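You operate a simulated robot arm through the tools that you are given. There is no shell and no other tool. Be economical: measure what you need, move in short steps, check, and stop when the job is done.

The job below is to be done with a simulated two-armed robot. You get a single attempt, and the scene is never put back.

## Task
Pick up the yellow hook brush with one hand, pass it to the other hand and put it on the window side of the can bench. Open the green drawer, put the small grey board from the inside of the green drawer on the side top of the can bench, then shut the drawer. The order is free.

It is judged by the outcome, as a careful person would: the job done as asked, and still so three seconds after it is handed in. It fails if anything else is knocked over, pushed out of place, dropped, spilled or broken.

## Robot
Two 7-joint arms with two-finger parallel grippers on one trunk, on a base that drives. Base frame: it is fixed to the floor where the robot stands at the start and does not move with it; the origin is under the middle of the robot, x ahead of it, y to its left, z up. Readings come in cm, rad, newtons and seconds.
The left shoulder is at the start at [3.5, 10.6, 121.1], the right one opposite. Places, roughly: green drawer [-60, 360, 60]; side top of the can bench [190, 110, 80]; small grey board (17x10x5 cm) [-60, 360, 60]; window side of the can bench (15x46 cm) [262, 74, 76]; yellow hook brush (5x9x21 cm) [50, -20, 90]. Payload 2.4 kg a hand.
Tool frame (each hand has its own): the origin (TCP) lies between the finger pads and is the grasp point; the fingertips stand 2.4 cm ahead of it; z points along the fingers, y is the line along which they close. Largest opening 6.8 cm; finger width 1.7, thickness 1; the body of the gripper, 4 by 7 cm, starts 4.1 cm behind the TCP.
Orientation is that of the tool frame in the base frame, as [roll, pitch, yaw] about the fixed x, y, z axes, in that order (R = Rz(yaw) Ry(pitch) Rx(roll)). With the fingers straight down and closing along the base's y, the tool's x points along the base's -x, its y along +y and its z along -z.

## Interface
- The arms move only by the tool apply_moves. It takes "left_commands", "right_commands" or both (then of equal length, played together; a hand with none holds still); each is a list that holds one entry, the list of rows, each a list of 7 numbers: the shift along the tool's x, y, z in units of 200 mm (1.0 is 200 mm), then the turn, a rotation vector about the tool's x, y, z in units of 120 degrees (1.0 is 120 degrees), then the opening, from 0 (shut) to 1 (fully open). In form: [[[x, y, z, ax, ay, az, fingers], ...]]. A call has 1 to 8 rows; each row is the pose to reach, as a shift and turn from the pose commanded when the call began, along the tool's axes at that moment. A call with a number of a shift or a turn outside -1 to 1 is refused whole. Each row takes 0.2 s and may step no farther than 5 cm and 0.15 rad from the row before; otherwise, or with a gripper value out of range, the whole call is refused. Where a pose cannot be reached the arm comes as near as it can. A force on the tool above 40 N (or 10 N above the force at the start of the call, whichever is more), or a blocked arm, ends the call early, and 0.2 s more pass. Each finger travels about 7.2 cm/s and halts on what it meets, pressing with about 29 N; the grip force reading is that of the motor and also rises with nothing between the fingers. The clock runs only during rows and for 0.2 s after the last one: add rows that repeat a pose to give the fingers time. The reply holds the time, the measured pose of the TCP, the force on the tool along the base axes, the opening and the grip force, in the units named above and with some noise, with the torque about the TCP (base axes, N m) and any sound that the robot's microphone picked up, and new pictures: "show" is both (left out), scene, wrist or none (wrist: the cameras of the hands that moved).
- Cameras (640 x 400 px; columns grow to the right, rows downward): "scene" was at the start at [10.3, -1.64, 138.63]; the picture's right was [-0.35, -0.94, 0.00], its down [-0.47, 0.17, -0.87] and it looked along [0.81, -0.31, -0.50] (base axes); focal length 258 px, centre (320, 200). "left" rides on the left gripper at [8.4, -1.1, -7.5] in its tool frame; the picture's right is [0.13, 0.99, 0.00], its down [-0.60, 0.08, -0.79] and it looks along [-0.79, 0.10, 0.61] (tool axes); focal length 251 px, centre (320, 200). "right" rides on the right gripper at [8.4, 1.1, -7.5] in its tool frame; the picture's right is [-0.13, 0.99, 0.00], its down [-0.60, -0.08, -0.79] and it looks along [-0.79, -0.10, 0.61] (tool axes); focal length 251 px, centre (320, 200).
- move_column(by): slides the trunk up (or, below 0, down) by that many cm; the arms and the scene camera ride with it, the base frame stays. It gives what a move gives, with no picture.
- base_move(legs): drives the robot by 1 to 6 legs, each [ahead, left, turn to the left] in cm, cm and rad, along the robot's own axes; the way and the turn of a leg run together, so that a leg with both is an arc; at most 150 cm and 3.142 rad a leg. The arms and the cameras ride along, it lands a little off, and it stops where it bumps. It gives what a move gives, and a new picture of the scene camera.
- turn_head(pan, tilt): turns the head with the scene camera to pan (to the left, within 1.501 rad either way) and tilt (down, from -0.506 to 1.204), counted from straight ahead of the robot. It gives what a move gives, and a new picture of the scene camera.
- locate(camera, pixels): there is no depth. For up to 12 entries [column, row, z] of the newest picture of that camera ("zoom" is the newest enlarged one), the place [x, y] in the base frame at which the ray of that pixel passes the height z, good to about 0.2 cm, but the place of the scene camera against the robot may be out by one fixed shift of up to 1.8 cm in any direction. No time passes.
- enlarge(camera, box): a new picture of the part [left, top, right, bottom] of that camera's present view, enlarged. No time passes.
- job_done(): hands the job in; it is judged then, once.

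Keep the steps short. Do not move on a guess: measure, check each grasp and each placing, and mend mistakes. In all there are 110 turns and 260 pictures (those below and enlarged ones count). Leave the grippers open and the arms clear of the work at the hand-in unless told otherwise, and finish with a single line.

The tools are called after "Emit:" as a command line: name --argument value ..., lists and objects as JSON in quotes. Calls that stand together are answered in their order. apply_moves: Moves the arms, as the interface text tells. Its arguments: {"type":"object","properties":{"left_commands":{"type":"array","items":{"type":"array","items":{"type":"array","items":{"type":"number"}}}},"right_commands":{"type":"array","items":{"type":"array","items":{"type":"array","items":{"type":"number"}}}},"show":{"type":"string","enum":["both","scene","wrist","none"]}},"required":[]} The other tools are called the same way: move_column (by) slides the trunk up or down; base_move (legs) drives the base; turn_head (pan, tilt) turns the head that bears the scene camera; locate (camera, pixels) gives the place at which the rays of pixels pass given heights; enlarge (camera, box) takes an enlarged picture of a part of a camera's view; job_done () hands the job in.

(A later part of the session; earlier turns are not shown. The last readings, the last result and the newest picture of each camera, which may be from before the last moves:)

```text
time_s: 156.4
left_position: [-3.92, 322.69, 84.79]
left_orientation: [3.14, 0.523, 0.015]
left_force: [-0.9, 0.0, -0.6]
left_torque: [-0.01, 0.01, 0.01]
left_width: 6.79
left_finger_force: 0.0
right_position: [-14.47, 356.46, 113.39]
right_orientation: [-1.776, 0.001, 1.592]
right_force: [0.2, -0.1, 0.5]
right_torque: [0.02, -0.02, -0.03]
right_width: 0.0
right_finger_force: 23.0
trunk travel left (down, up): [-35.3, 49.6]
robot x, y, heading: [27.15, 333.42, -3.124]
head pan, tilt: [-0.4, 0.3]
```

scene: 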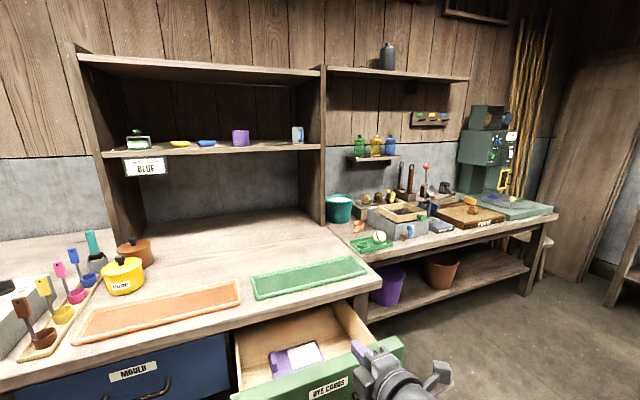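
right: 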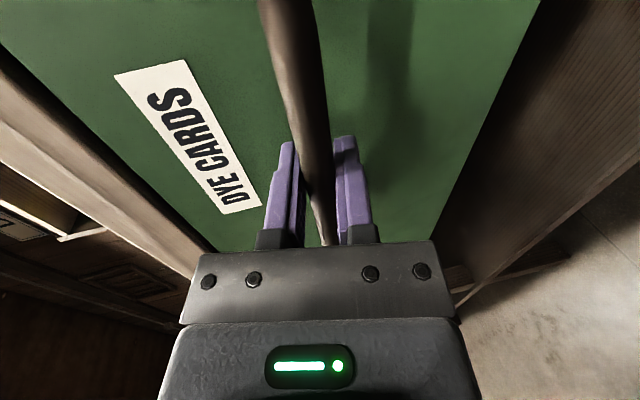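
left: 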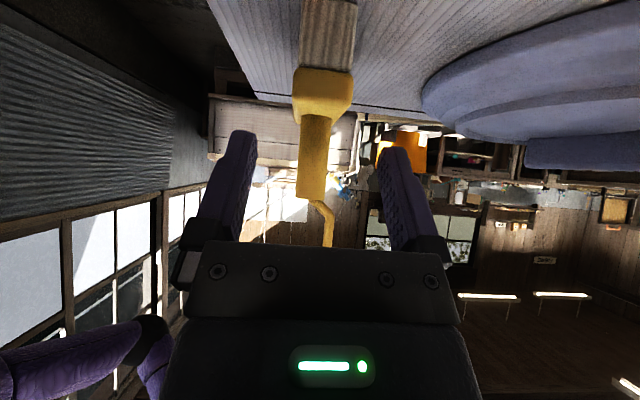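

Now shift the base right 24.6 cm so the left hand lines up with the tab (y≈347.3), and raise the right hand 10 cm more.

Emit:
apply_moves --right_commands '[[[0, -0.2, -0.04, 0, 0, 0, 0], [0, -0.4, -0.08, 0, 0, 0, 0], [0, -0.5, -0.1, 0, 0, 0, 0]]]' --show "none"

Emit:
base_move --legs '[[0, -24.6, 0], [20, 0, 0]]'

Emit:
turn_head --pan 0.0 --tilt 0.75

Emit:
enlarge --camera "left" --box '[160, 0, 480, 200]'

```text
time_s: 157.2
left_position: [-3.87, 322.68, 84.76]
left_orientation: [-3.142, 0.524, 0.016]
left_force: [0.1, 0.3, 0.4]
left_torque: [-0.01, -0.01, 0.0]
left_width: 6.78
left_finger_force: 0.1
right_position: [-14.77, 356.35, 123.54]
right_orientation: [-1.778, 0.002, 1.592]
right_force: [-0.5, -0.6, -0.1]
right_torque: [0.0, -0.01, -0.01]
right_width: 0.0
right_finger_force: 23.7
trunk travel left (down, up): [-35.3, 49.6]
robot x, y, heading: [27.42, 332.77, -3.127]
head pan, tilt: [-0.4, 0.3]
```

```text
time_s: 160.2
left_position: [-24.67, 346.22, 84.77]
left_orientation: [3.14, 0.523, 0.024]
left_force: [0.2, 0.8, -0.3]
left_torque: [0.01, 0.0, -0.02]
left_width: 6.81
left_finger_force: 0.0
right_position: [-35.99, 379.87, 123.45]
right_orientation: [-1.778, 0.002, 1.601]
right_force: [0.3, 0.5, -1.2]
right_torque: [0.01, -0.03, -0.02]
right_width: 0.0
right_finger_force: 23.8
trunk travel left (down, up): [-35.3, 49.6]
robot x, y, heading: [6.58, 357.11, -3.12]
head pan, tilt: [-0.4, 0.3]
```

scene: 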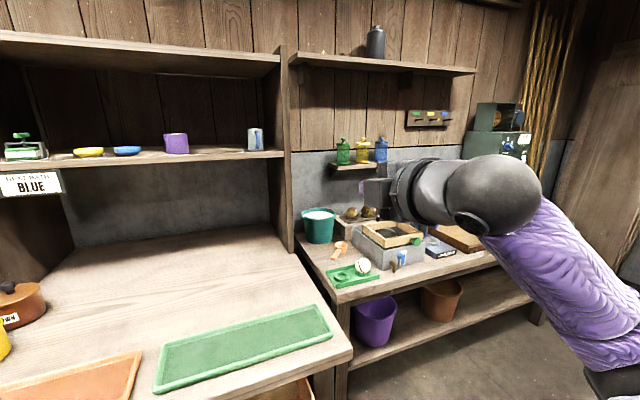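

```text
time_s: 161.1
left_position: [-24.77, 346.39, 84.69]
left_orientation: [3.14, 0.525, 0.027]
left_force: [0.5, -0.5, -1.0]
left_torque: [0.0, 0.0, 0.01]
left_width: 6.84
left_finger_force: 0.0
right_position: [-35.99, 379.86, 123.55]
right_orientation: [-1.777, 0.002, 1.6]
right_force: [-0.2, 0.6, 0.6]
right_torque: [-0.02, 0.02, -0.03]
right_width: 0.0
right_finger_force: 23.3
trunk travel left (down, up): [-35.3, 49.6]
robot x, y, heading: [6.59, 356.96, -3.114]
head pan, tilt: [0.0, 0.75]
```

scene: 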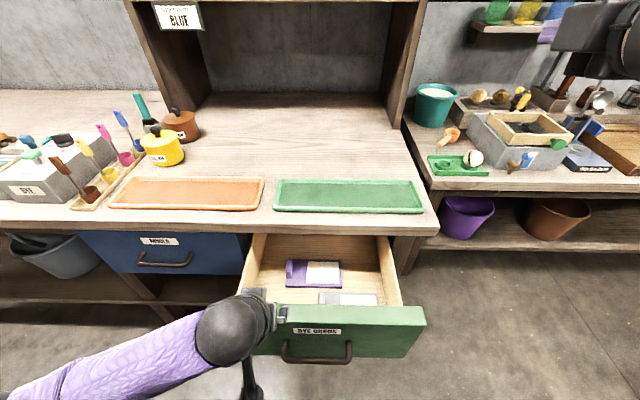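

```text
2.00 times, centred on (320, 100) of left
```

zoom: 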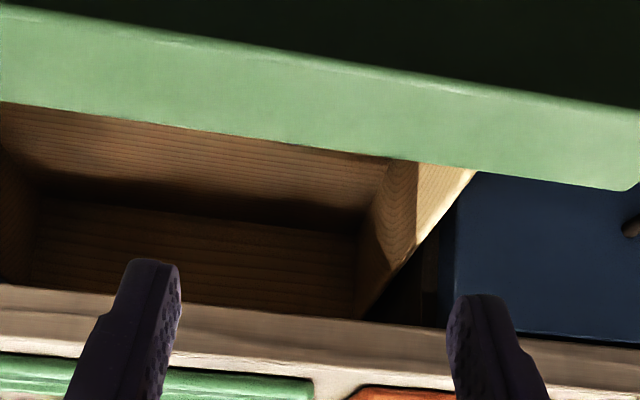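

Important: a second, grey board lies right behind the drawer front at (348,298). That is the one. I'll enlarge and measure it.

Emit:
enlarge --camera "scene" --box '[230, 220, 430, 345]'

Emit:
locate --camera "scene" --pixels '[[243, 327, 73], [426, 325, 73], [240, 308, 73], [423, 306, 73], [319, 294, 60], [377, 294, 60], [319, 304, 60], [377, 305, 60], [287, 286, 60], [341, 287, 60], [287, 262, 60], [341, 262, 60]]'

```text
3.20 times, centred on (330, 282) of scene
```

zoom: 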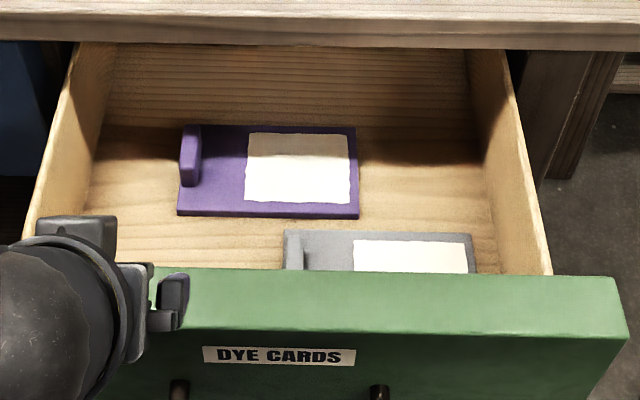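

```text
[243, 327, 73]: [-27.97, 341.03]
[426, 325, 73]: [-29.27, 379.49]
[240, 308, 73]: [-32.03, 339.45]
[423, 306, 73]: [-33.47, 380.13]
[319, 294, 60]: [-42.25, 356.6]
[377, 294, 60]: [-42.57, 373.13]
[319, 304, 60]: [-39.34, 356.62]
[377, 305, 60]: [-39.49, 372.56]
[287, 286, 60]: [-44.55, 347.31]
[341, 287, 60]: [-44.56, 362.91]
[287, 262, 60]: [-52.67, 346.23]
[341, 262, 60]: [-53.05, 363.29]
```

I'll raise the trunk 30 cm for a steeper look at the grey board and its tab.

Emit:
move_column --by 40

Emit:
turn_head --pan 0.0 --tilt 1.1

Emit:
enlarge --camera "scene" --box '[250, 100, 410, 220]'

```text
time_s: 164.9
left_position: [-24.71, 346.29, 124.87]
left_orientation: [3.14, 0.523, 0.023]
left_force: [-0.1, -0.3, 0.5]
left_torque: [0.01, 0.0, -0.01]
left_width: 6.8
left_finger_force: 0.1
right_position: [-35.91, 379.85, 163.4]
right_orientation: [-1.778, 0.003, 1.601]
right_force: [0.2, -0.1, 0.7]
right_torque: [-0.01, 0.01, 0.02]
right_width: 0.0
right_finger_force: 23.1
trunk travel left (down, up): [-75.4, 9.6]
robot x, y, heading: [6.06, 357.25, -3.11]
head pan, tilt: [0.0, 0.75]
```

```text
time_s: 165.7
left_position: [-24.7, 346.34, 124.82]
left_orientation: [3.141, 0.522, 0.025]
left_force: [-0.2, -0.1, -0.3]
left_torque: [0.04, -0.02, 0.01]
left_width: 6.79
left_finger_force: 0.0
right_position: [-36.01, 379.96, 163.52]
right_orientation: [-1.779, 0.001, 1.6]
right_force: [0.2, -0.3, -0.4]
right_torque: [-0.01, 0.02, 0.02]
right_width: 0.01
right_finger_force: 23.7
trunk travel left (down, up): [-75.4, 9.6]
robot x, y, heading: [6.39, 356.9, -3.114]
head pan, tilt: [0.0, 1.1]
```

scene: 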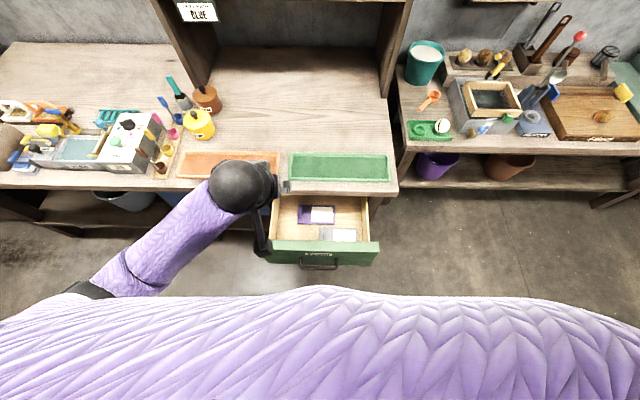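

```text
3.33 times, centred on (330, 160) of scene
```

zoom: 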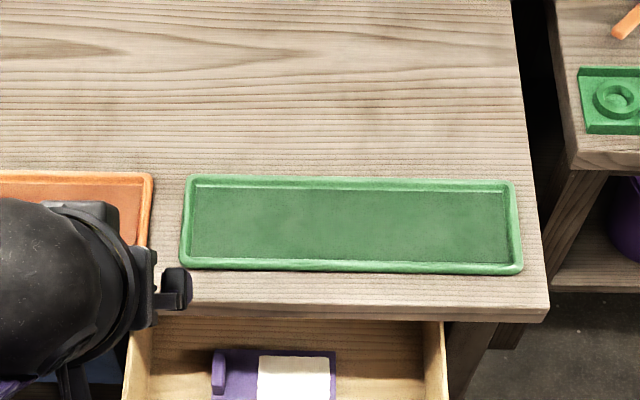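

Emit:
enlarge --camera "scene" --box '[260, 180, 400, 275]'

Emit:
locate --camera "scene" --pixels '[[319, 228, 60], [356, 229, 60], [320, 241, 60], [299, 206, 60], [334, 206, 60], [299, 223, 60], [334, 223, 60], [380, 241, 73], [380, 252, 73], [272, 240, 73], [272, 250, 73]]'

```text
4.21 times, centred on (330, 228) of scene
```

zoom: 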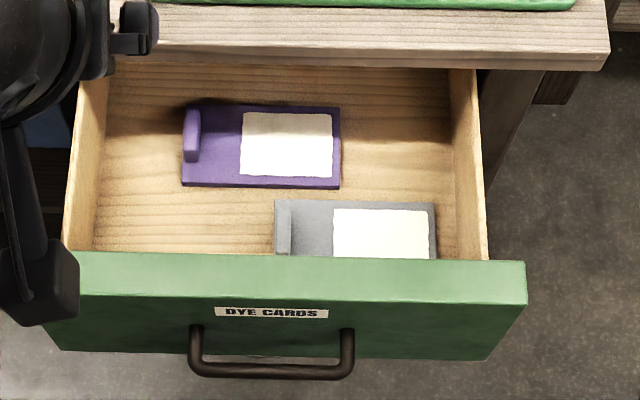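

```text
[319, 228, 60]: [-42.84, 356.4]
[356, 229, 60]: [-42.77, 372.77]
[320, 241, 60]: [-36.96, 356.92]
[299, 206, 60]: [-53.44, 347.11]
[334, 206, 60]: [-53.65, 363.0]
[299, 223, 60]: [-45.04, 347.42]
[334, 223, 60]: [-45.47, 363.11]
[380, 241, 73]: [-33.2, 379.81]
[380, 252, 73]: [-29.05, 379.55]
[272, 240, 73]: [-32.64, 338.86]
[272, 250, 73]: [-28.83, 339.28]
```

The grey board lies at x≈-43…-33.5, y 356.4–373, just behind the front panel. Its tab is on its left end at y≈357.3, x≈-38. The panel blocks the wrist camera in the usual orientation, so I'll use the hand-over orientation: fingers pointing right and 60° down, closing along x. I'll turn the left hand in two calls.

Emit:
apply_moves --left_commands '[[[0, 0, 0, 0.03125, 0, 0.0541, 1], [0, 0, 0, 0.0625, 0, 0.1082, 1], [0, 0, 0, 0.0937, 0, 0.1624, 1], [0, 0, 0, 0.125, 0, 0.2165, 1], [0, 0, 0, 0.1562, 0, 0.2706, 1], [0, 0, 0, 0.1875, 0, 0.3248, 1]]]' --show "none"

Emit:
apply_moves --left_commands '[[[0, 0, 0, 0.03125, 0, 0.0541, 1], [0, 0, 0, 0.0625, 0, 0.1082, 1], [0, 0, 0, 0.0937, 0, 0.1624, 1], [0, 0, 0, 0.125, 0, 0.2165, 1], [0, 0, 0, 0.1562, 0, 0.2706, 1], [0, 0, 0, 0.1875, 0, 0.3248, 1]]]' --show "scene"

```text
time_s: 167.1
left_position: [-24.77, 346.21, 124.79]
left_orientation: [3.141, 0.521, -0.763]
left_force: [0.6, 0.0, 0.2]
left_torque: [-0.02, -0.01, 0.01]
left_width: 6.82
left_finger_force: 0.1
right_position: [-35.96, 379.88, 163.45]
right_orientation: [-1.78, 0.002, 1.599]
right_force: [0.0, 0.5, 0.6]
right_torque: [0.03, -0.01, 0.02]
right_width: 0.0
right_finger_force: 23.8
trunk travel left (down, up): [-75.4, 9.6]
robot x, y, heading: [6.47, 357.07, -3.121]
head pan, tilt: [0.0, 1.1]
```

```text
time_s: 168.5
left_position: [-24.7, 346.41, 124.87]
left_orientation: [-3.141, 0.523, -1.549]
left_force: [0.2, -0.3, -0.2]
left_torque: [0.0, -0.01, -0.05]
left_width: 6.79
left_finger_force: 0.1
right_position: [-36.04, 379.85, 163.36]
right_orientation: [-1.778, 0.002, 1.6]
right_force: [-0.5, 0.1, -0.3]
right_torque: [0.0, 0.01, -0.02]
right_width: 0.01
right_finger_force: 23.4
trunk travel left (down, up): [-75.4, 9.6]
robot x, y, heading: [6.43, 357.24, -3.112]
head pan, tilt: [0.0, 1.1]
```

scene: 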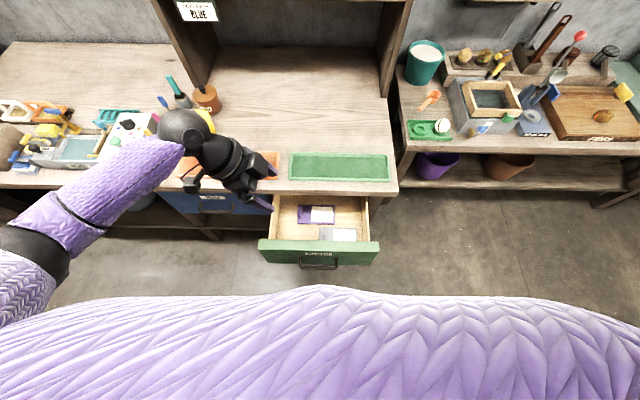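

Left hand is turned. I'll move the base slightly (3 ahead, 7 right) and reach the left arm forward while still high.

Emit:
base_move --legs '[[3, -7, 0]]'

Emit:
apply_moves --left_commands '[[[0, 0.18, 0, 0, 0, 0, 1], [0, 0.36, 0, 0, 0, 0, 1], [0, 0.52, 0, 0, 0, 0, 1]]]' --show "scene"

```text
time_s: 169.6
left_position: [-27.74, 353.36, 124.77]
left_orientation: [-3.141, 0.524, -1.546]
left_force: [-0.2, 0.9, 0.4]
left_torque: [-0.02, -0.03, 0.02]
left_width: 6.81
left_finger_force: 0.0
right_position: [-39.14, 386.84, 163.39]
right_orientation: [-1.78, 0.004, 1.603]
right_force: [-0.2, 0.5, -0.3]
right_torque: [-0.03, 0.0, 0.05]
right_width: 0.01
right_finger_force: 23.7
trunk travel left (down, up): [-75.4, 9.6]
robot x, y, heading: [3.08, 364.11, -3.12]
head pan, tilt: [0.0, 1.1]
```

scene: 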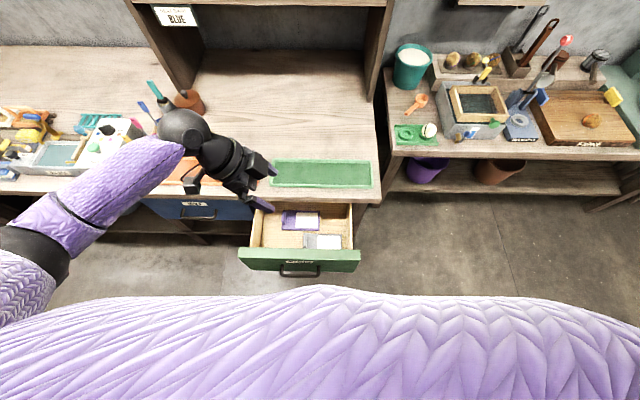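

```text
time_s: 170.4
left_position: [-38.19, 353.11, 124.59]
left_orientation: [3.14, 0.523, -1.546]
left_force: [-0.4, 0.6, 0.1]
left_torque: [0.03, -0.01, 0.03]
left_width: 6.78
left_finger_force: 0.1
right_position: [-39.31, 386.8, 163.49]
right_orientation: [-1.779, 0.002, 1.602]
right_force: [0.2, 0.0, -0.4]
right_torque: [-0.02, 0.0, -0.01]
right_width: 0.0
right_finger_force: 24.0
trunk travel left (down, up): [-75.4, 9.6]
robot x, y, heading: [3.08, 363.71, -3.113]
head pan, tilt: [0.0, 1.1]
```

scene: 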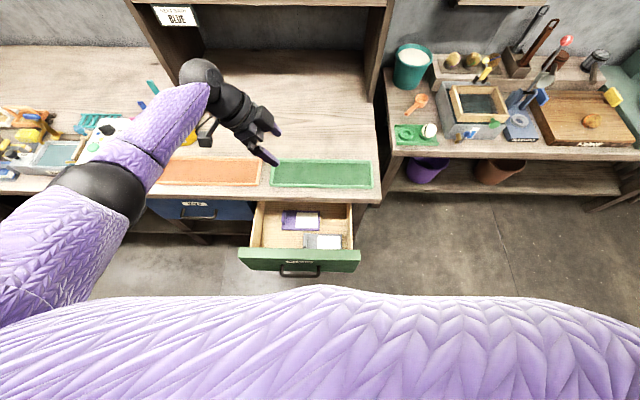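

Hand is over the drawer at (-38.2, 353.1). I'll lower 38 cm and measure the tab with the wrist camera.

Emit:
move_column --by -38

Emit:
turn_head --pan 0.15 --tilt 0.95

Emit:
enlarge --camera "left" --box '[120, 0, 520, 250]'

```text
time_s: 174.1
left_position: [-38.1, 352.8, 86.78]
left_orientation: [-3.141, 0.522, -1.545]
left_force: [0.0, 0.1, 0.8]
left_torque: [0.0, -0.01, 0.01]
left_width: 6.79
left_finger_force: 0.1
right_position: [-39.06, 386.75, 125.68]
right_orientation: [-1.777, 0.003, 1.603]
right_force: [0.4, -0.2, 0.0]
right_torque: [-0.04, 0.0, -0.01]
right_width: 0.0
right_finger_force: 23.9
trunk travel left (down, up): [-37.3, 47.6]
robot x, y, heading: [3.36, 363.74, -3.116]
head pan, tilt: [0.0, 1.1]
```

```text
time_s: 174.8
left_position: [-38.09, 352.94, 86.85]
left_orientation: [-3.141, 0.524, -1.546]
left_force: [0.8, -0.6, 0.0]
left_torque: [0.03, 0.02, 0.03]
left_width: 6.78
left_finger_force: 0.0
right_position: [-39.11, 386.78, 125.52]
right_orientation: [-1.777, 0.003, 1.602]
right_force: [0.4, -0.1, -0.2]
right_torque: [0.01, -0.02, -0.03]
right_width: 0.0
right_finger_force: 23.5
trunk travel left (down, up): [-37.3, 47.6]
robot x, y, heading: [3.49, 364.08, -3.116]
head pan, tilt: [0.15, 0.949]
```

scene: 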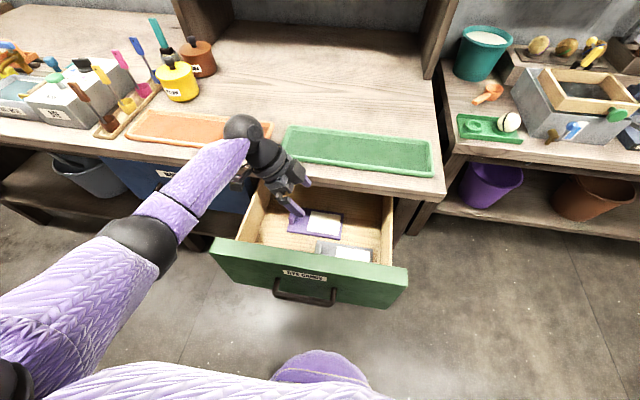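

```text
1.60 times, centred on (320, 125) of left
```

zoom: 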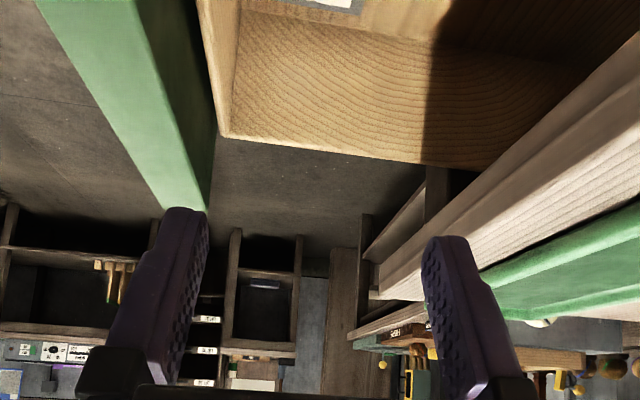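

I'll measure the panel's top edges from this wrist view.

Emit:
locate --camera "left" --pixels '[[205, 2, 73], [205, 2, 71], [227, 70, 73], [227, 70, 71], [146, 2, 73], [196, 90, 73], [257, 82, 70], [257, 82, 68], [245, 2, 70], [331, 0, 60]]'

Emit:
enlarge --camera "scene" --box '[210, 120, 430, 310]'

```text
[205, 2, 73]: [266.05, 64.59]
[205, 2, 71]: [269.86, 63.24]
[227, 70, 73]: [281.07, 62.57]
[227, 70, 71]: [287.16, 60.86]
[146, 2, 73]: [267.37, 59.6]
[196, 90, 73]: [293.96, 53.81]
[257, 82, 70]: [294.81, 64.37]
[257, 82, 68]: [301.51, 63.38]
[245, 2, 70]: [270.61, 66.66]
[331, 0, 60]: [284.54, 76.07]
```

```text
2.11 times, centred on (320, 215) of scene
```

zoom: 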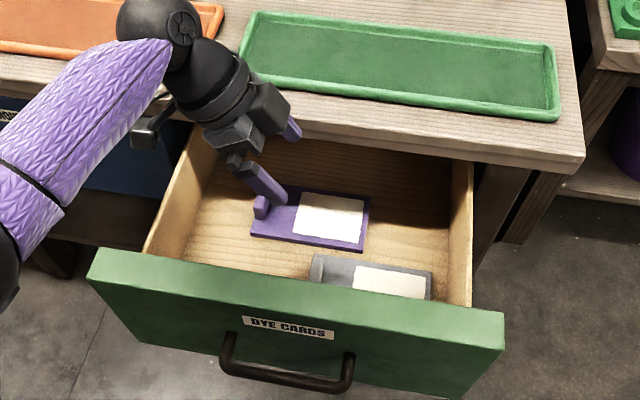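

Emit:
enlarge --camera "left" --box '[120, 0, 440, 200]'

Emit:
locate --camera "zoom" --pixels '[[200, 100, 73], [200, 100, 71], [200, 100, 69], [180, 30, 73], [180, 30, 71], [275, 165, 70], [275, 165, 68], [425, 0, 60], [425, 0, 58]]'

```text
2.00 times, centred on (280, 100) of left
```

zoom: 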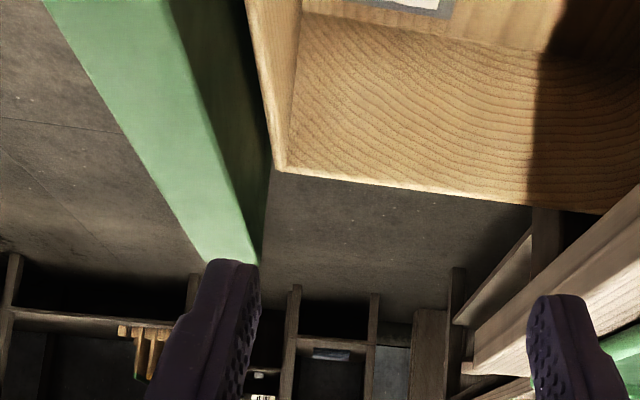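

```text
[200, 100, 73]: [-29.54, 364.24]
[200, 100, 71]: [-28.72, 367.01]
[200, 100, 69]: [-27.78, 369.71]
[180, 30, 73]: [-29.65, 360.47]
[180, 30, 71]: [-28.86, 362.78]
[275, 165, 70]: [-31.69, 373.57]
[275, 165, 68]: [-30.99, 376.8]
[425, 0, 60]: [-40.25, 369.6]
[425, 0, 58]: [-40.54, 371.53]
```

The inner box wall is at x≈-32.5 and the panel top inner edge at x≈-29.6, so there is about 1 cm clearance. I'll shift 0.7 cm toward the bench and lower 12 cm.

Emit:
apply_moves --left_commands '[[[0, 0.035, 0, 0, 0, 0, 1]]]' --show "none"

Emit:
move_column --by -12

Emit:
enlarge --camera "left" --box '[120, 0, 520, 250]'

Emit:
enlarge --camera "scene" --box '[210, 100, 430, 310]'

```text
time_s: 175.2
left_position: [-38.88, 352.76, 86.69]
left_orientation: [3.14, 0.522, -1.546]
left_force: [0.1, 0.1, -0.4]
left_torque: [-0.01, -0.04, 0.01]
left_width: 6.82
left_finger_force: 0.0
right_position: [-39.07, 386.7, 125.54]
right_orientation: [-1.778, 0.003, 1.603]
right_force: [0.3, -0.4, 0.3]
right_torque: [0.01, 0.02, 0.0]
right_width: 0.0
right_finger_force: 22.9
trunk travel left (down, up): [-37.3, 47.6]
robot x, y, heading: [3.28, 363.7, -3.116]
head pan, tilt: [0.15, 0.949]
```

```text
time_s: 176.7
left_position: [-38.89, 352.89, 74.86]
left_orientation: [3.141, 0.522, -1.546]
left_force: [-0.1, -0.3, 0.2]
left_torque: [0.0, 0.04, -0.01]
left_width: 6.8
left_finger_force: 0.0
right_position: [-39.12, 386.68, 113.58]
right_orientation: [-1.776, 0.003, 1.602]
right_force: [0.6, 0.4, -0.4]
right_torque: [0.0, 0.02, 0.01]
right_width: 0.0
right_finger_force: 24.0
trunk travel left (down, up): [-25.3, 59.6]
robot x, y, heading: [3.35, 363.86, -3.117]
head pan, tilt: [0.15, 0.949]
```

```text
1.60 times, centred on (320, 125) of left
```

zoom: 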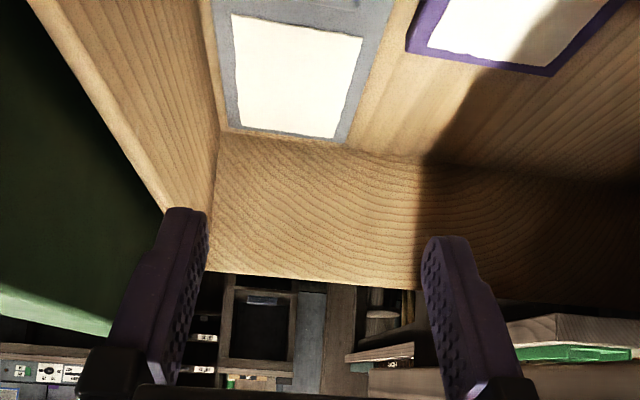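

```text
1.90 times, centred on (320, 205) of scene
```

zoom: 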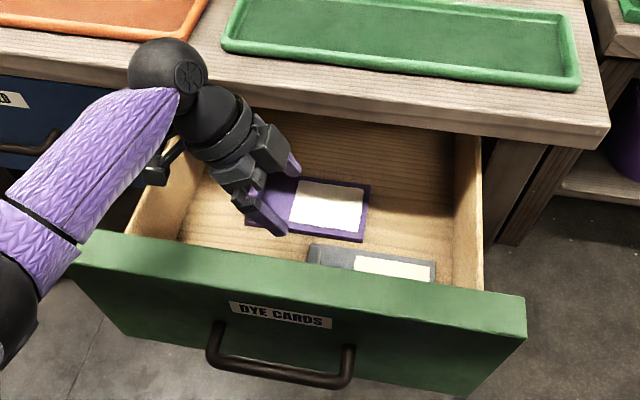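

Emit:
enlarge --camera "left" --box '[220, 0, 420, 125]'

Emit:
locate --camera "zoom" --pixels '[[135, 248, 60], [135, 248, 58], [370, 290, 60], [370, 290, 58], [100, 10, 60], [400, 10, 63], [290, 5, 63], [290, 5, 65], [115, 260, 58], [110, 265, 57], [460, 305, 57]]'

```text
3.20 times, centred on (320, 62) of left
```

zoom: 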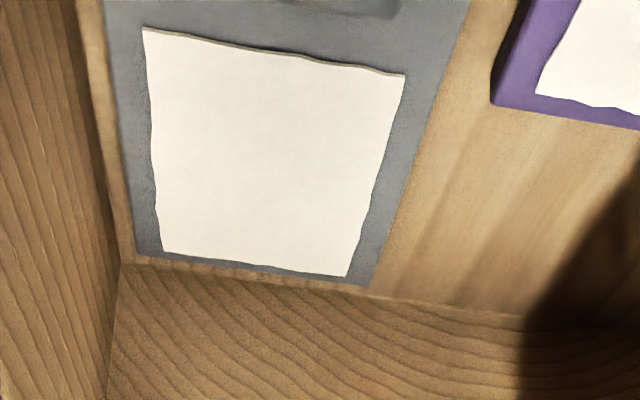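

```text
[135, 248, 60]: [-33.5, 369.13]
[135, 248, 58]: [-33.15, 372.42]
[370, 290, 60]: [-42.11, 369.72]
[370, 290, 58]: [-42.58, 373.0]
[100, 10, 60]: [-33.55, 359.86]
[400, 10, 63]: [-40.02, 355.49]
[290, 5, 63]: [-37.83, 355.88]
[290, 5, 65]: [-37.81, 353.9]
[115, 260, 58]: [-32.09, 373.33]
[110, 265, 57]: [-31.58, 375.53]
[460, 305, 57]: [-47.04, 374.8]
```

Tab spans x≈-40…-35.6 (centre -37.9), the plate top is z≈58, and the tab top is z≈62. I'll align x and lower to z≈62.5, left of the tab.

Emit:
apply_moves --left_commands '[[[0, -0.045, 0, 0, 0, 0, 1]]]' --show "none"

Emit:
move_column --by -12.2

Emit:
enlarge --camera "left" --box '[120, 0, 520, 250]'

Emit:
enlarge --camera "scene" --box '[210, 80, 430, 290]'

```text
time_s: 177.1
left_position: [-37.81, 352.99, 74.74]
left_orientation: [-3.139, 0.524, -1.545]
left_force: [-0.3, 0.0, 0.4]
left_torque: [0.01, -0.05, 0.02]
left_width: 6.8
left_finger_force: 0.0
right_position: [-39.04, 386.66, 113.55]
right_orientation: [-1.778, 0.002, 1.603]
right_force: [-0.5, 0.0, 0.6]
right_torque: [0.01, 0.03, 0.0]
right_width: 0.0
right_finger_force: 23.0
trunk travel left (down, up): [-25.3, 59.6]
robot x, y, heading: [3.12, 363.45, -3.118]
head pan, tilt: [0.15, 0.949]
```

```text
time_s: 178.6
left_position: [-40.32, 351.85, 66.98]
left_orientation: [2.964, 0.573, -1.653]
left_force: [-1.6, -0.3, 0.7]
left_torque: [0.02, -0.08, -0.05]
left_width: 6.79
left_finger_force: 0.1
right_position: [-42.11, 384.79, 100.64]
right_orientation: [-1.798, -0.049, 1.577]
right_force: [2.2, 1.5, -1.4]
right_torque: [-0.02, 0.08, 0.06]
right_width: 0.0
right_finger_force: 23.3
trunk travel left (down, up): [-13.2, 71.8]
robot x, y, heading: [3.92, 362.71, -3.076]
head pan, tilt: [0.15, 0.949]
stopped: the arm was blocked; the commanded pose is now the measured one
```

```text
1.60 times, centred on (320, 125) of left
```

zoom: 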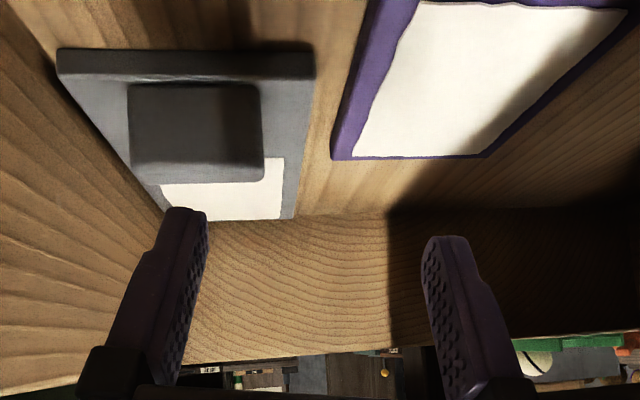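

```text
1.90 times, centred on (320, 185) of scene
```

zoom: 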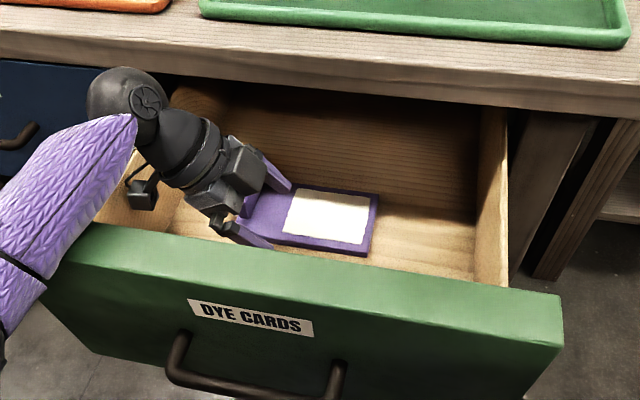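

The forearm was blocked on the drawer's front edge, and the arm sat too low there. I'll raise the trunk and check the drawer's state.

Emit:
move_column --by 22

Emit:
turn_head --pan 0.15 --tilt 0.9

Emit:
enlarge --camera "scene" --box '[200, 100, 430, 310]'

Emit:
locate --camera "scene" --pixels '[[208, 260, 73], [405, 285, 73], [320, 275, 73], [277, 292, 66], [335, 305, 66]]'

```text
time_s: 178.9
left_position: [-41.86, 350.24, 65.89]
left_orientation: [3.012, 0.639, -1.573]
left_force: [-19.9, 62.9, 30.9]
left_torque: [-5.42, -0.62, -2.17]
left_width: 6.79
left_finger_force: 0.1
right_position: [-42.46, 386.49, 102.49]
right_orientation: [-1.734, -0.06, 1.465]
right_force: [3.4, 2.3, 2.5]
right_torque: [-0.05, -0.1, 0.11]
right_width: 0.01
right_finger_force: 23.7
trunk travel left (down, up): [-13.4, 71.5]
robot x, y, heading: [3.17, 362.99, -3.088]
head pan, tilt: [0.15, 0.949]
stopped: the arm was blocked; the commanded pose is now the measured one
```

```text
time_s: 179.5
left_position: [-44.66, 350.63, 65.62]
left_orientation: [3.049, 0.648, -1.563]
left_force: [-0.2, 0.0, 0.2]
left_torque: [-0.01, 0.0, -0.01]
left_width: 6.79
left_finger_force: 0.0
right_position: [-43.01, 388.47, 102.9]
right_orientation: [-1.703, -0.053, 1.422]
right_force: [0.4, -0.4, 0.4]
right_torque: [-0.05, -0.04, 0.01]
right_width: 0.0
right_finger_force: 23.8
trunk travel left (down, up): [-13.4, 71.5]
robot x, y, heading: [-0.03, 362.27, 3.133]
head pan, tilt: [0.15, 0.901]
```

scene: 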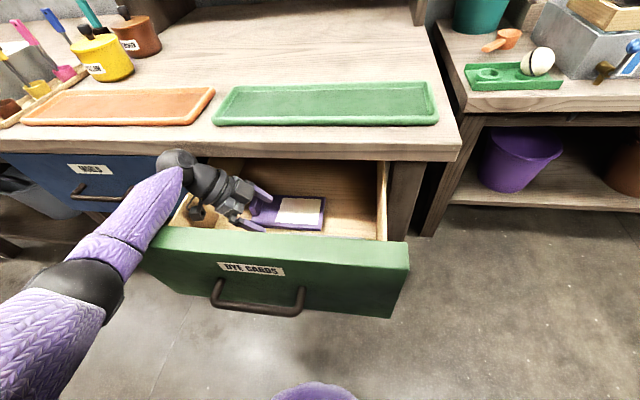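

```text
1.90 times, centred on (315, 205) of scene
```

zoom: 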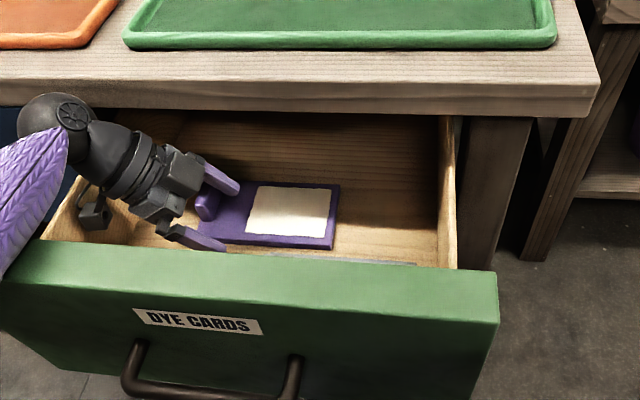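

```text
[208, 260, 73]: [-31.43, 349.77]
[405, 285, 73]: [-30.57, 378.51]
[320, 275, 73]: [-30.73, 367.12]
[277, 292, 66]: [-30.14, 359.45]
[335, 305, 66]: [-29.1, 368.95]
```

The arm is caught somewhere, though forces are now zero. I'll look at the left arm closely before moving.

Emit:
turn_head --pan 0.75 --tilt 0.85

Emit:
enlarge --camera "scene" --box '[220, 60, 540, 300]'

Emit:
enlarge --camera "left" --box '[0, 0, 640, 400]'

```text
time_s: 180.5
left_position: [-43.59, 350.27, 65.5]
left_orientation: [3.058, 0.645, -1.53]
left_force: [0.0, -0.4, 0.1]
left_torque: [0.01, 0.0, 0.01]
left_width: 6.81
left_finger_force: 0.1
right_position: [-42.81, 388.37, 102.56]
right_orientation: [-1.704, -0.043, 1.441]
right_force: [0.4, 0.3, 0.1]
right_torque: [0.01, -0.01, 0.0]
right_width: 0.0
right_finger_force: 24.2
trunk travel left (down, up): [-13.4, 71.5]
robot x, y, heading: [1.0, 362.19, -3.132]
head pan, tilt: [0.75, 0.85]
```

scene: 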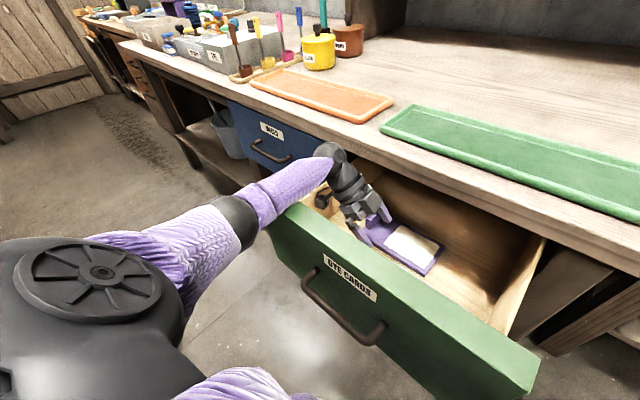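

```text
1.67 times, centred on (380, 180) of scene
```

zoom: 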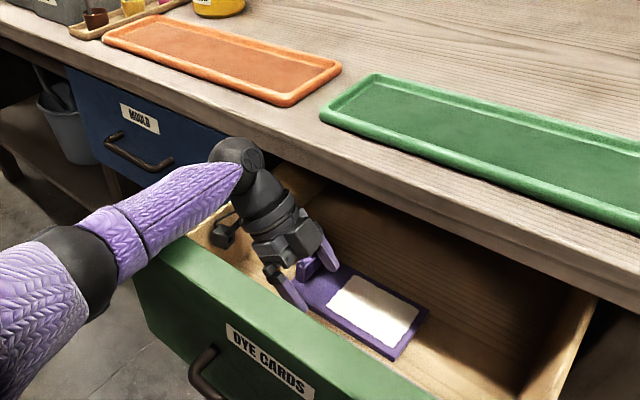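

```text
1.00 times, centred on (320, 200) of left (not enlarged: the box is as wide or as high as the picture)
```

zoom: 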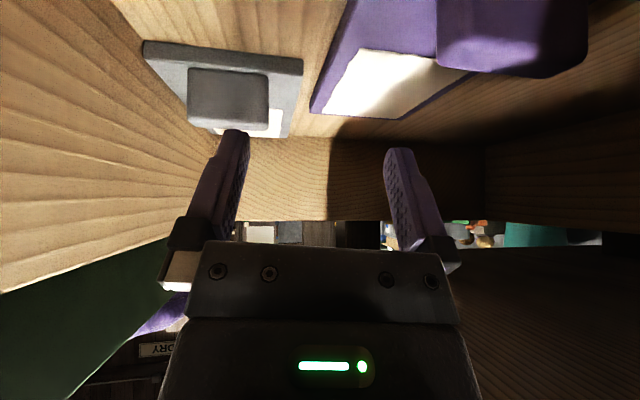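

The wrist ball is near the bench edge and the wrist camera near the drawer's left wall. I'll back the base gently, 3 cm back and 2 cm right, to free both.

Emit:
base_move --legs '[[-3, -2, 0]]'

Emit:
move_column --by 2

```text
time_s: 181.3
left_position: [-46.89, 350.25, 68.36]
left_orientation: [2.931, 0.892, -1.724]
left_force: [80.5, 77.1, 28.7]
left_torque: [1.29, 6.75, 7.91]
left_width: 6.8
left_finger_force: 0.1
right_position: [-41.57, 387.23, 107.61]
right_orientation: [-1.534, -0.094, 1.096]
right_force: [0.6, 0.2, 0.6]
right_torque: [0.0, 0.01, 0.05]
right_width: 0.02
right_finger_force: 23.7
trunk travel left (down, up): [-13.4, 71.5]
robot x, y, heading: [-0.11, 362.95, 3.061]
head pan, tilt: [0.75, 0.85]
stopped in leg 1: the robot was blocked; the commanded pose is now the measured one
```

scene: 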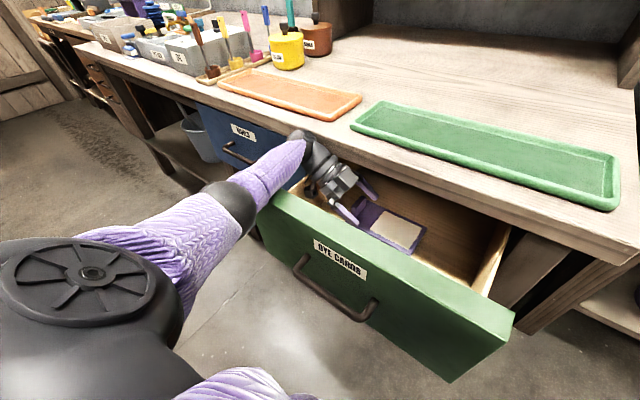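

```text
time_s: 181.5
left_position: [-46.22, 349.96, 69.91]
left_orientation: [2.775, 0.988, -1.954]
left_force: [66.9, 74.5, 37.1]
left_torque: [-4.53, 3.99, 3.56]
left_width: 6.79
left_finger_force: 0.1
right_position: [-41.27, 382.67, 109.39]
right_orientation: [-1.416, -0.168, 1.007]
right_force: [-0.8, 0.8, -0.7]
right_torque: [0.06, 0.05, 0.08]
right_width: 0.01
right_finger_force: 22.9
trunk travel left (down, up): [-13.3, 71.6]
robot x, y, heading: [-0.07, 364.6, 3.037]
head pan, tilt: [0.75, 0.85]
stopped: the force on the tool passed its limit at 154 N (the readings are from after the stop); the commanded pose is now the measured one
```

Forces are building, so I must see what is caught. Fresh views without moving.

Emit:
turn_head --pan 0.7 --tilt 0.9

Emit:
enlarge --camera "scene" --box '[230, 80, 430, 240]'

Emit:
enlarge --camera "left" --box '[0, 0, 640, 400]'

Emit:
enlarge --camera "right" --box '[0, 0, 640, 400]'

```text
time_s: 182.2
left_position: [-46.39, 350.1, 68.92]
left_orientation: [2.794, 0.958, -1.917]
left_force: [40.5, 88.1, 6.0]
left_torque: [1.68, -1.15, 6.37]
left_width: 6.8
left_finger_force: 0.0
right_position: [-39.94, 381.82, 109.25]
right_orientation: [-1.463, -0.171, 1.066]
right_force: [-0.1, 0.4, -0.4]
right_torque: [-0.02, 0.01, 0.01]
right_width: 0.01
right_finger_force: 23.4
trunk travel left (down, up): [-13.3, 71.6]
robot x, y, heading: [0.22, 364.81, 3.018]
head pan, tilt: [0.7, 0.901]
```

scene: 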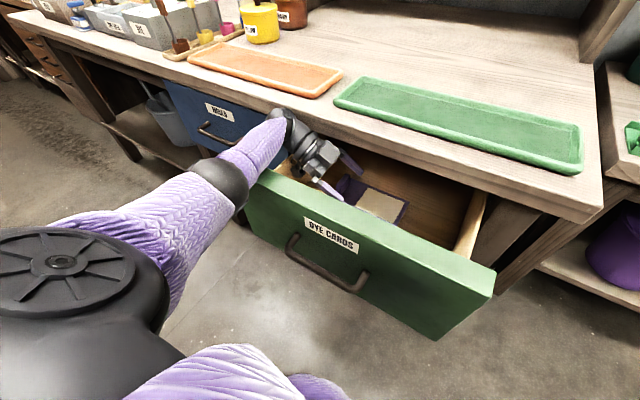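

```text
2.50 times, centred on (330, 160) of scene
```

zoom: 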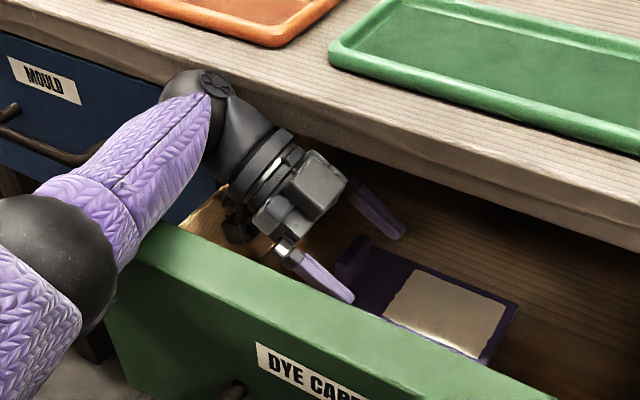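

```text
1.00 times, centred on (320, 200) of left (not enlarged: the box is as wide or as high as the picture)
```

zoom: 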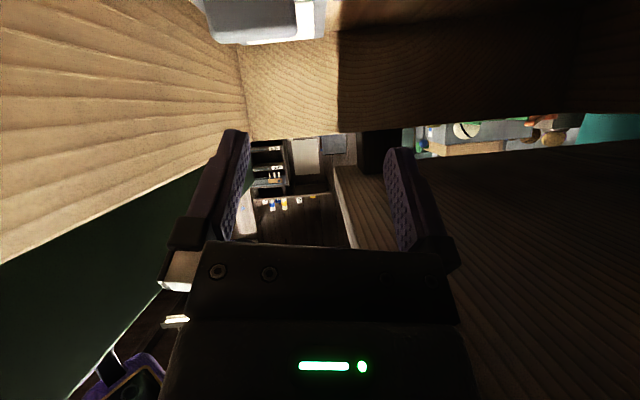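

```text
1.00 times, centred on (320, 200) of right (not enlarged: the box is as wide or as high as the picture)
```

zoom: 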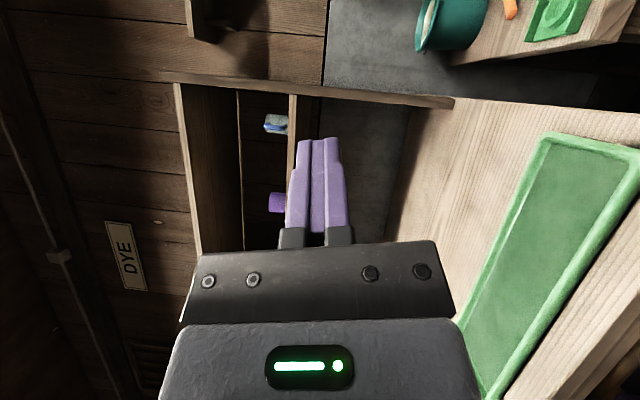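

The wrist ball presses on the bench edge and the camera on the drawer's left wall. I'll use the arm to move the hand away from both: toward the robot, right and slightly up.

Emit:
apply_moves --left_commands '[[[-0.05, -0.043, 0.03, 0, 0, 0, 0.6], [-0.1, -0.086, 0.06, 0, 0, 0, 0.3], [-0.151, -0.129, 0.09, 0, 0, 0, 0.1]]]' --show "both"

Emit:
enlarge --camera "scene" --box '[230, 80, 430, 240]'

```text
time_s: 182.5
left_position: [-46.36, 350.07, 69.83]
left_orientation: [2.67, 0.966, -2.072]
left_force: [75.1, 73.6, 35.0]
left_torque: [-3.6, 5.63, 6.82]
left_width: 4.1
left_finger_force: 0.1
right_position: [-41.87, 379.31, 108.29]
right_orientation: [-1.434, -0.21, 1.032]
right_force: [-1.0, 0.3, 0.3]
right_torque: [0.03, 0.02, -0.01]
right_width: 0.0
right_finger_force: 24.1
trunk travel left (down, up): [-13.3, 71.6]
robot x, y, heading: [0.4, 365.34, 3.022]
head pan, tilt: [0.7, 0.901]
stopped in row 1 (left hand): the arm was blocked; the commanded pose is now the measured one
```

scene: 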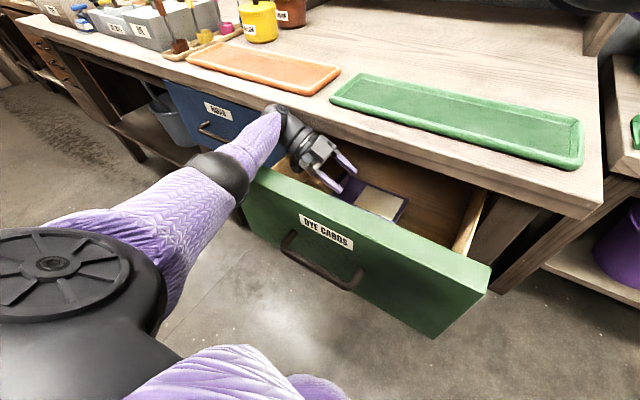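
left: 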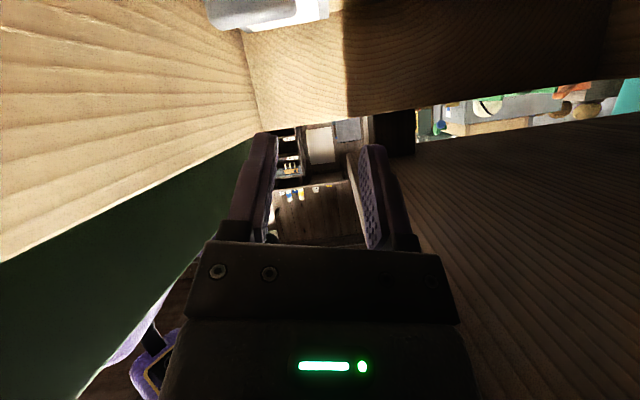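

```text
2.50 times, centred on (330, 160) of scene
```

zoom: 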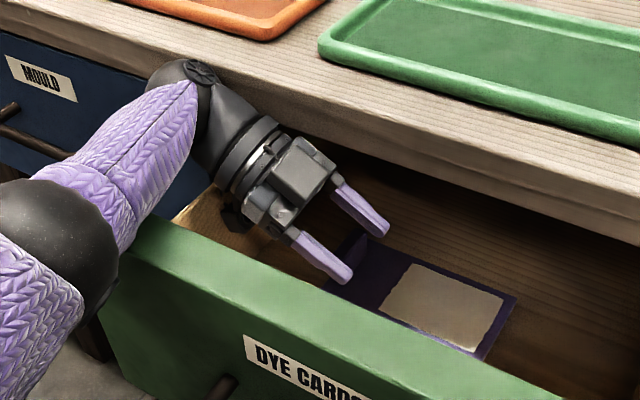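

I suspect the left forearm is wedged between panel and bench edge. The right arm also drifted, so I'll check it before the next move.

Emit:
turn_head --pan -0.8 --tilt 0.8

Emit:
turn_head --pan 0.3 --tilt 1.2

```text
time_s: 184.1
left_position: [-46.35, 350.02, 69.35]
left_orientation: [2.673, 0.971, -2.067]
left_force: [-23.6, 78.4, 8.8]
left_torque: [1.31, 0.81, -3.13]
left_width: 4.08
left_finger_force: 0.1
right_position: [-41.15, 378.81, 108.81]
right_orientation: [-1.432, -0.211, 1.038]
right_force: [1.0, 0.6, -0.8]
right_torque: [-0.02, 0.01, 0.05]
right_width: 0.03
right_finger_force: 23.6
trunk travel left (down, up): [-13.3, 71.6]
robot x, y, heading: [0.51, 365.67, 3.017]
head pan, tilt: [-0.799, 0.799]
```

scene: 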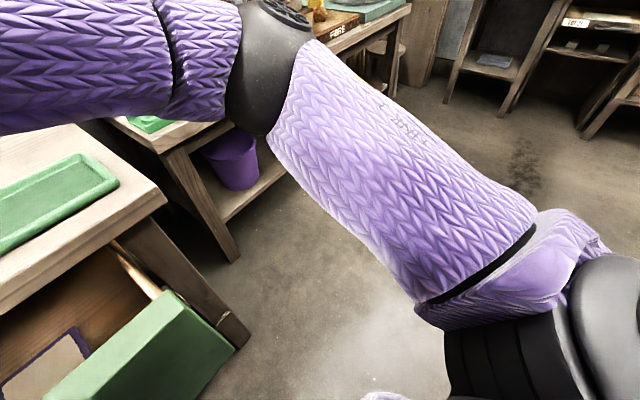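

```text
time_s: 185.4
left_position: [-46.41, 350.07, 69.3]
left_orientation: [2.681, 0.974, -2.053]
left_force: [1.3, 83.6, 10.0]
left_torque: [1.27, -0.06, 0.4]
left_width: 4.07
left_finger_force: 0.0
right_position: [-41.24, 378.89, 108.82]
right_orientation: [-1.432, -0.211, 1.035]
right_force: [1.2, 0.5, -0.3]
right_torque: [0.08, 0.0, 0.0]
right_width: 0.0
right_finger_force: 23.8
trunk travel left (down, up): [-13.3, 71.6]
robot x, y, heading: [0.49, 365.93, 3.008]
head pan, tilt: [0.3, 1.201]
```

scene: 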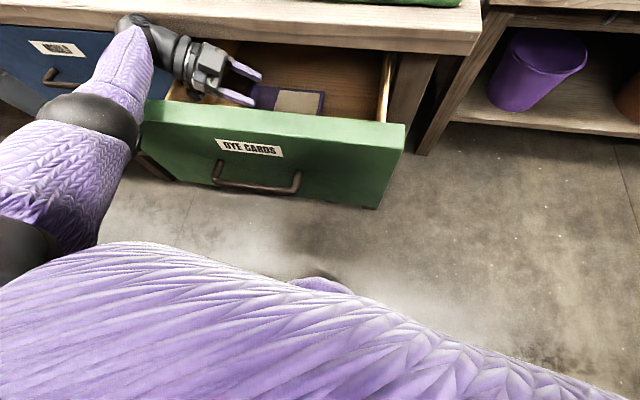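

The left hand has tipped: its camera presses on the drawer's left wall (y≈339) and the forearm lies beside the panel's end. I'll lift straight up with the arm in small rows.

Emit:
apply_moves --left_commands '[[[-0.042, 0.0125, -0.025, 0, 0, 0, 0.3], [-0.083, 0.025, -0.05, 0, 0, 0, 0.3], [-0.125, 0.0375, -0.075, 0, 0, 0, 0.3], [-0.166, 0.05, -0.1, 0, 0, 0, 0.3], [-0.249, 0.075, -0.15, 0, 0, 0, 0.3]]]' --show "scene"

```text
time_s: 185.7
left_position: [-45.84, 349.89, 70.07]
left_orientation: [2.545, 0.993, -2.235]
left_force: [0.7, 54.3, 22.5]
left_torque: [-0.88, 0.15, -0.29]
left_width: 2.05
left_finger_force: 0.1
right_position: [-41.58, 375.4, 108.6]
right_orientation: [-1.39, -0.256, 1.0]
right_force: [0.7, 0.0, 0.3]
right_torque: [-0.01, -0.02, -0.06]
right_width: 0.0
right_finger_force: 23.5
trunk travel left (down, up): [-13.3, 71.6]
robot x, y, heading: [1.03, 365.93, 3.004]
head pan, tilt: [0.3, 1.201]
stopped in row 1 (left hand): the force on the tool passed its limit at 113 N (the readings are from after the stop); the commanded pose is now the measured one
```

scene: 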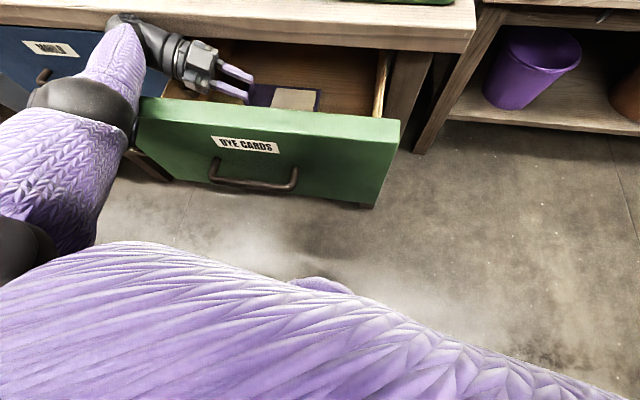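

It rose a little and the force dropped. I'll try the trunk up 3 cm.

Emit:
move_column --by 3

```text
time_s: 186.1
left_position: [-45.69, 349.6, 70.15]
left_orientation: [2.435, 1.02, -2.358]
left_force: [-3.9, 59.1, 36.1]
left_torque: [-1.86, 0.62, -1.18]
left_width: 2.04
left_finger_force: 0.0
right_position: [-41.54, 372.21, 108.82]
right_orientation: [-1.353, -0.303, 0.963]
right_force: [0.3, -0.3, 0.2]
right_torque: [-0.01, -0.05, 0.01]
right_width: 0.01
right_finger_force: 23.6
trunk travel left (down, up): [-13.7, 71.3]
robot x, y, heading: [0.43, 367.17, 2.969]
head pan, tilt: [0.3, 1.201]
stopped: the arm was blocked; the commanded pose is now the measured one
```

The forearm is levering on the panel's left end while the hand is inside the left wall. I'll relieve it by swinging the base around the hand: left, slightly back, turning right.

Emit:
base_move --legs '[[-1.5, 3.4, -0.07]]'

```text
time_s: 186.8
left_position: [-45.29, 349.25, 69.97]
left_orientation: [2.341, 1.059, -2.463]
left_force: [4.8, 39.4, 16.5]
left_torque: [0.09, -0.02, 0.0]
left_width: 2.04
left_finger_force: 0.0
right_position: [-42.48, 368.01, 107.83]
right_orientation: [-1.318, -0.362, 0.919]
right_force: [0.7, -0.1, 0.2]
right_torque: [-0.01, -0.03, -0.01]
right_width: 0.0
right_finger_force: 24.1
trunk travel left (down, up): [-13.7, 71.3]
robot x, y, heading: [0.15, 366.88, 2.922]
head pan, tilt: [0.3, 1.201]
stopped in leg 1: the robot was blocked; the commanded pose is now the measured one
```

scene: 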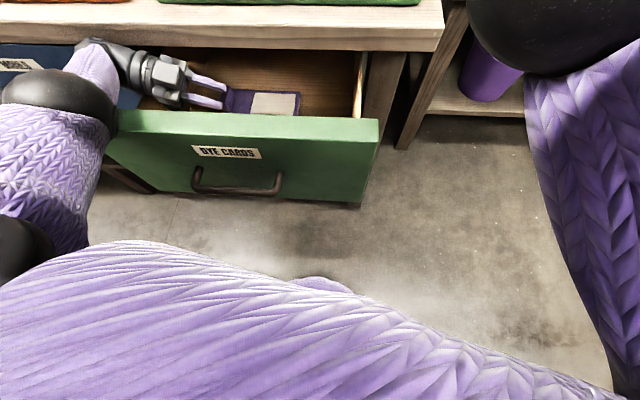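

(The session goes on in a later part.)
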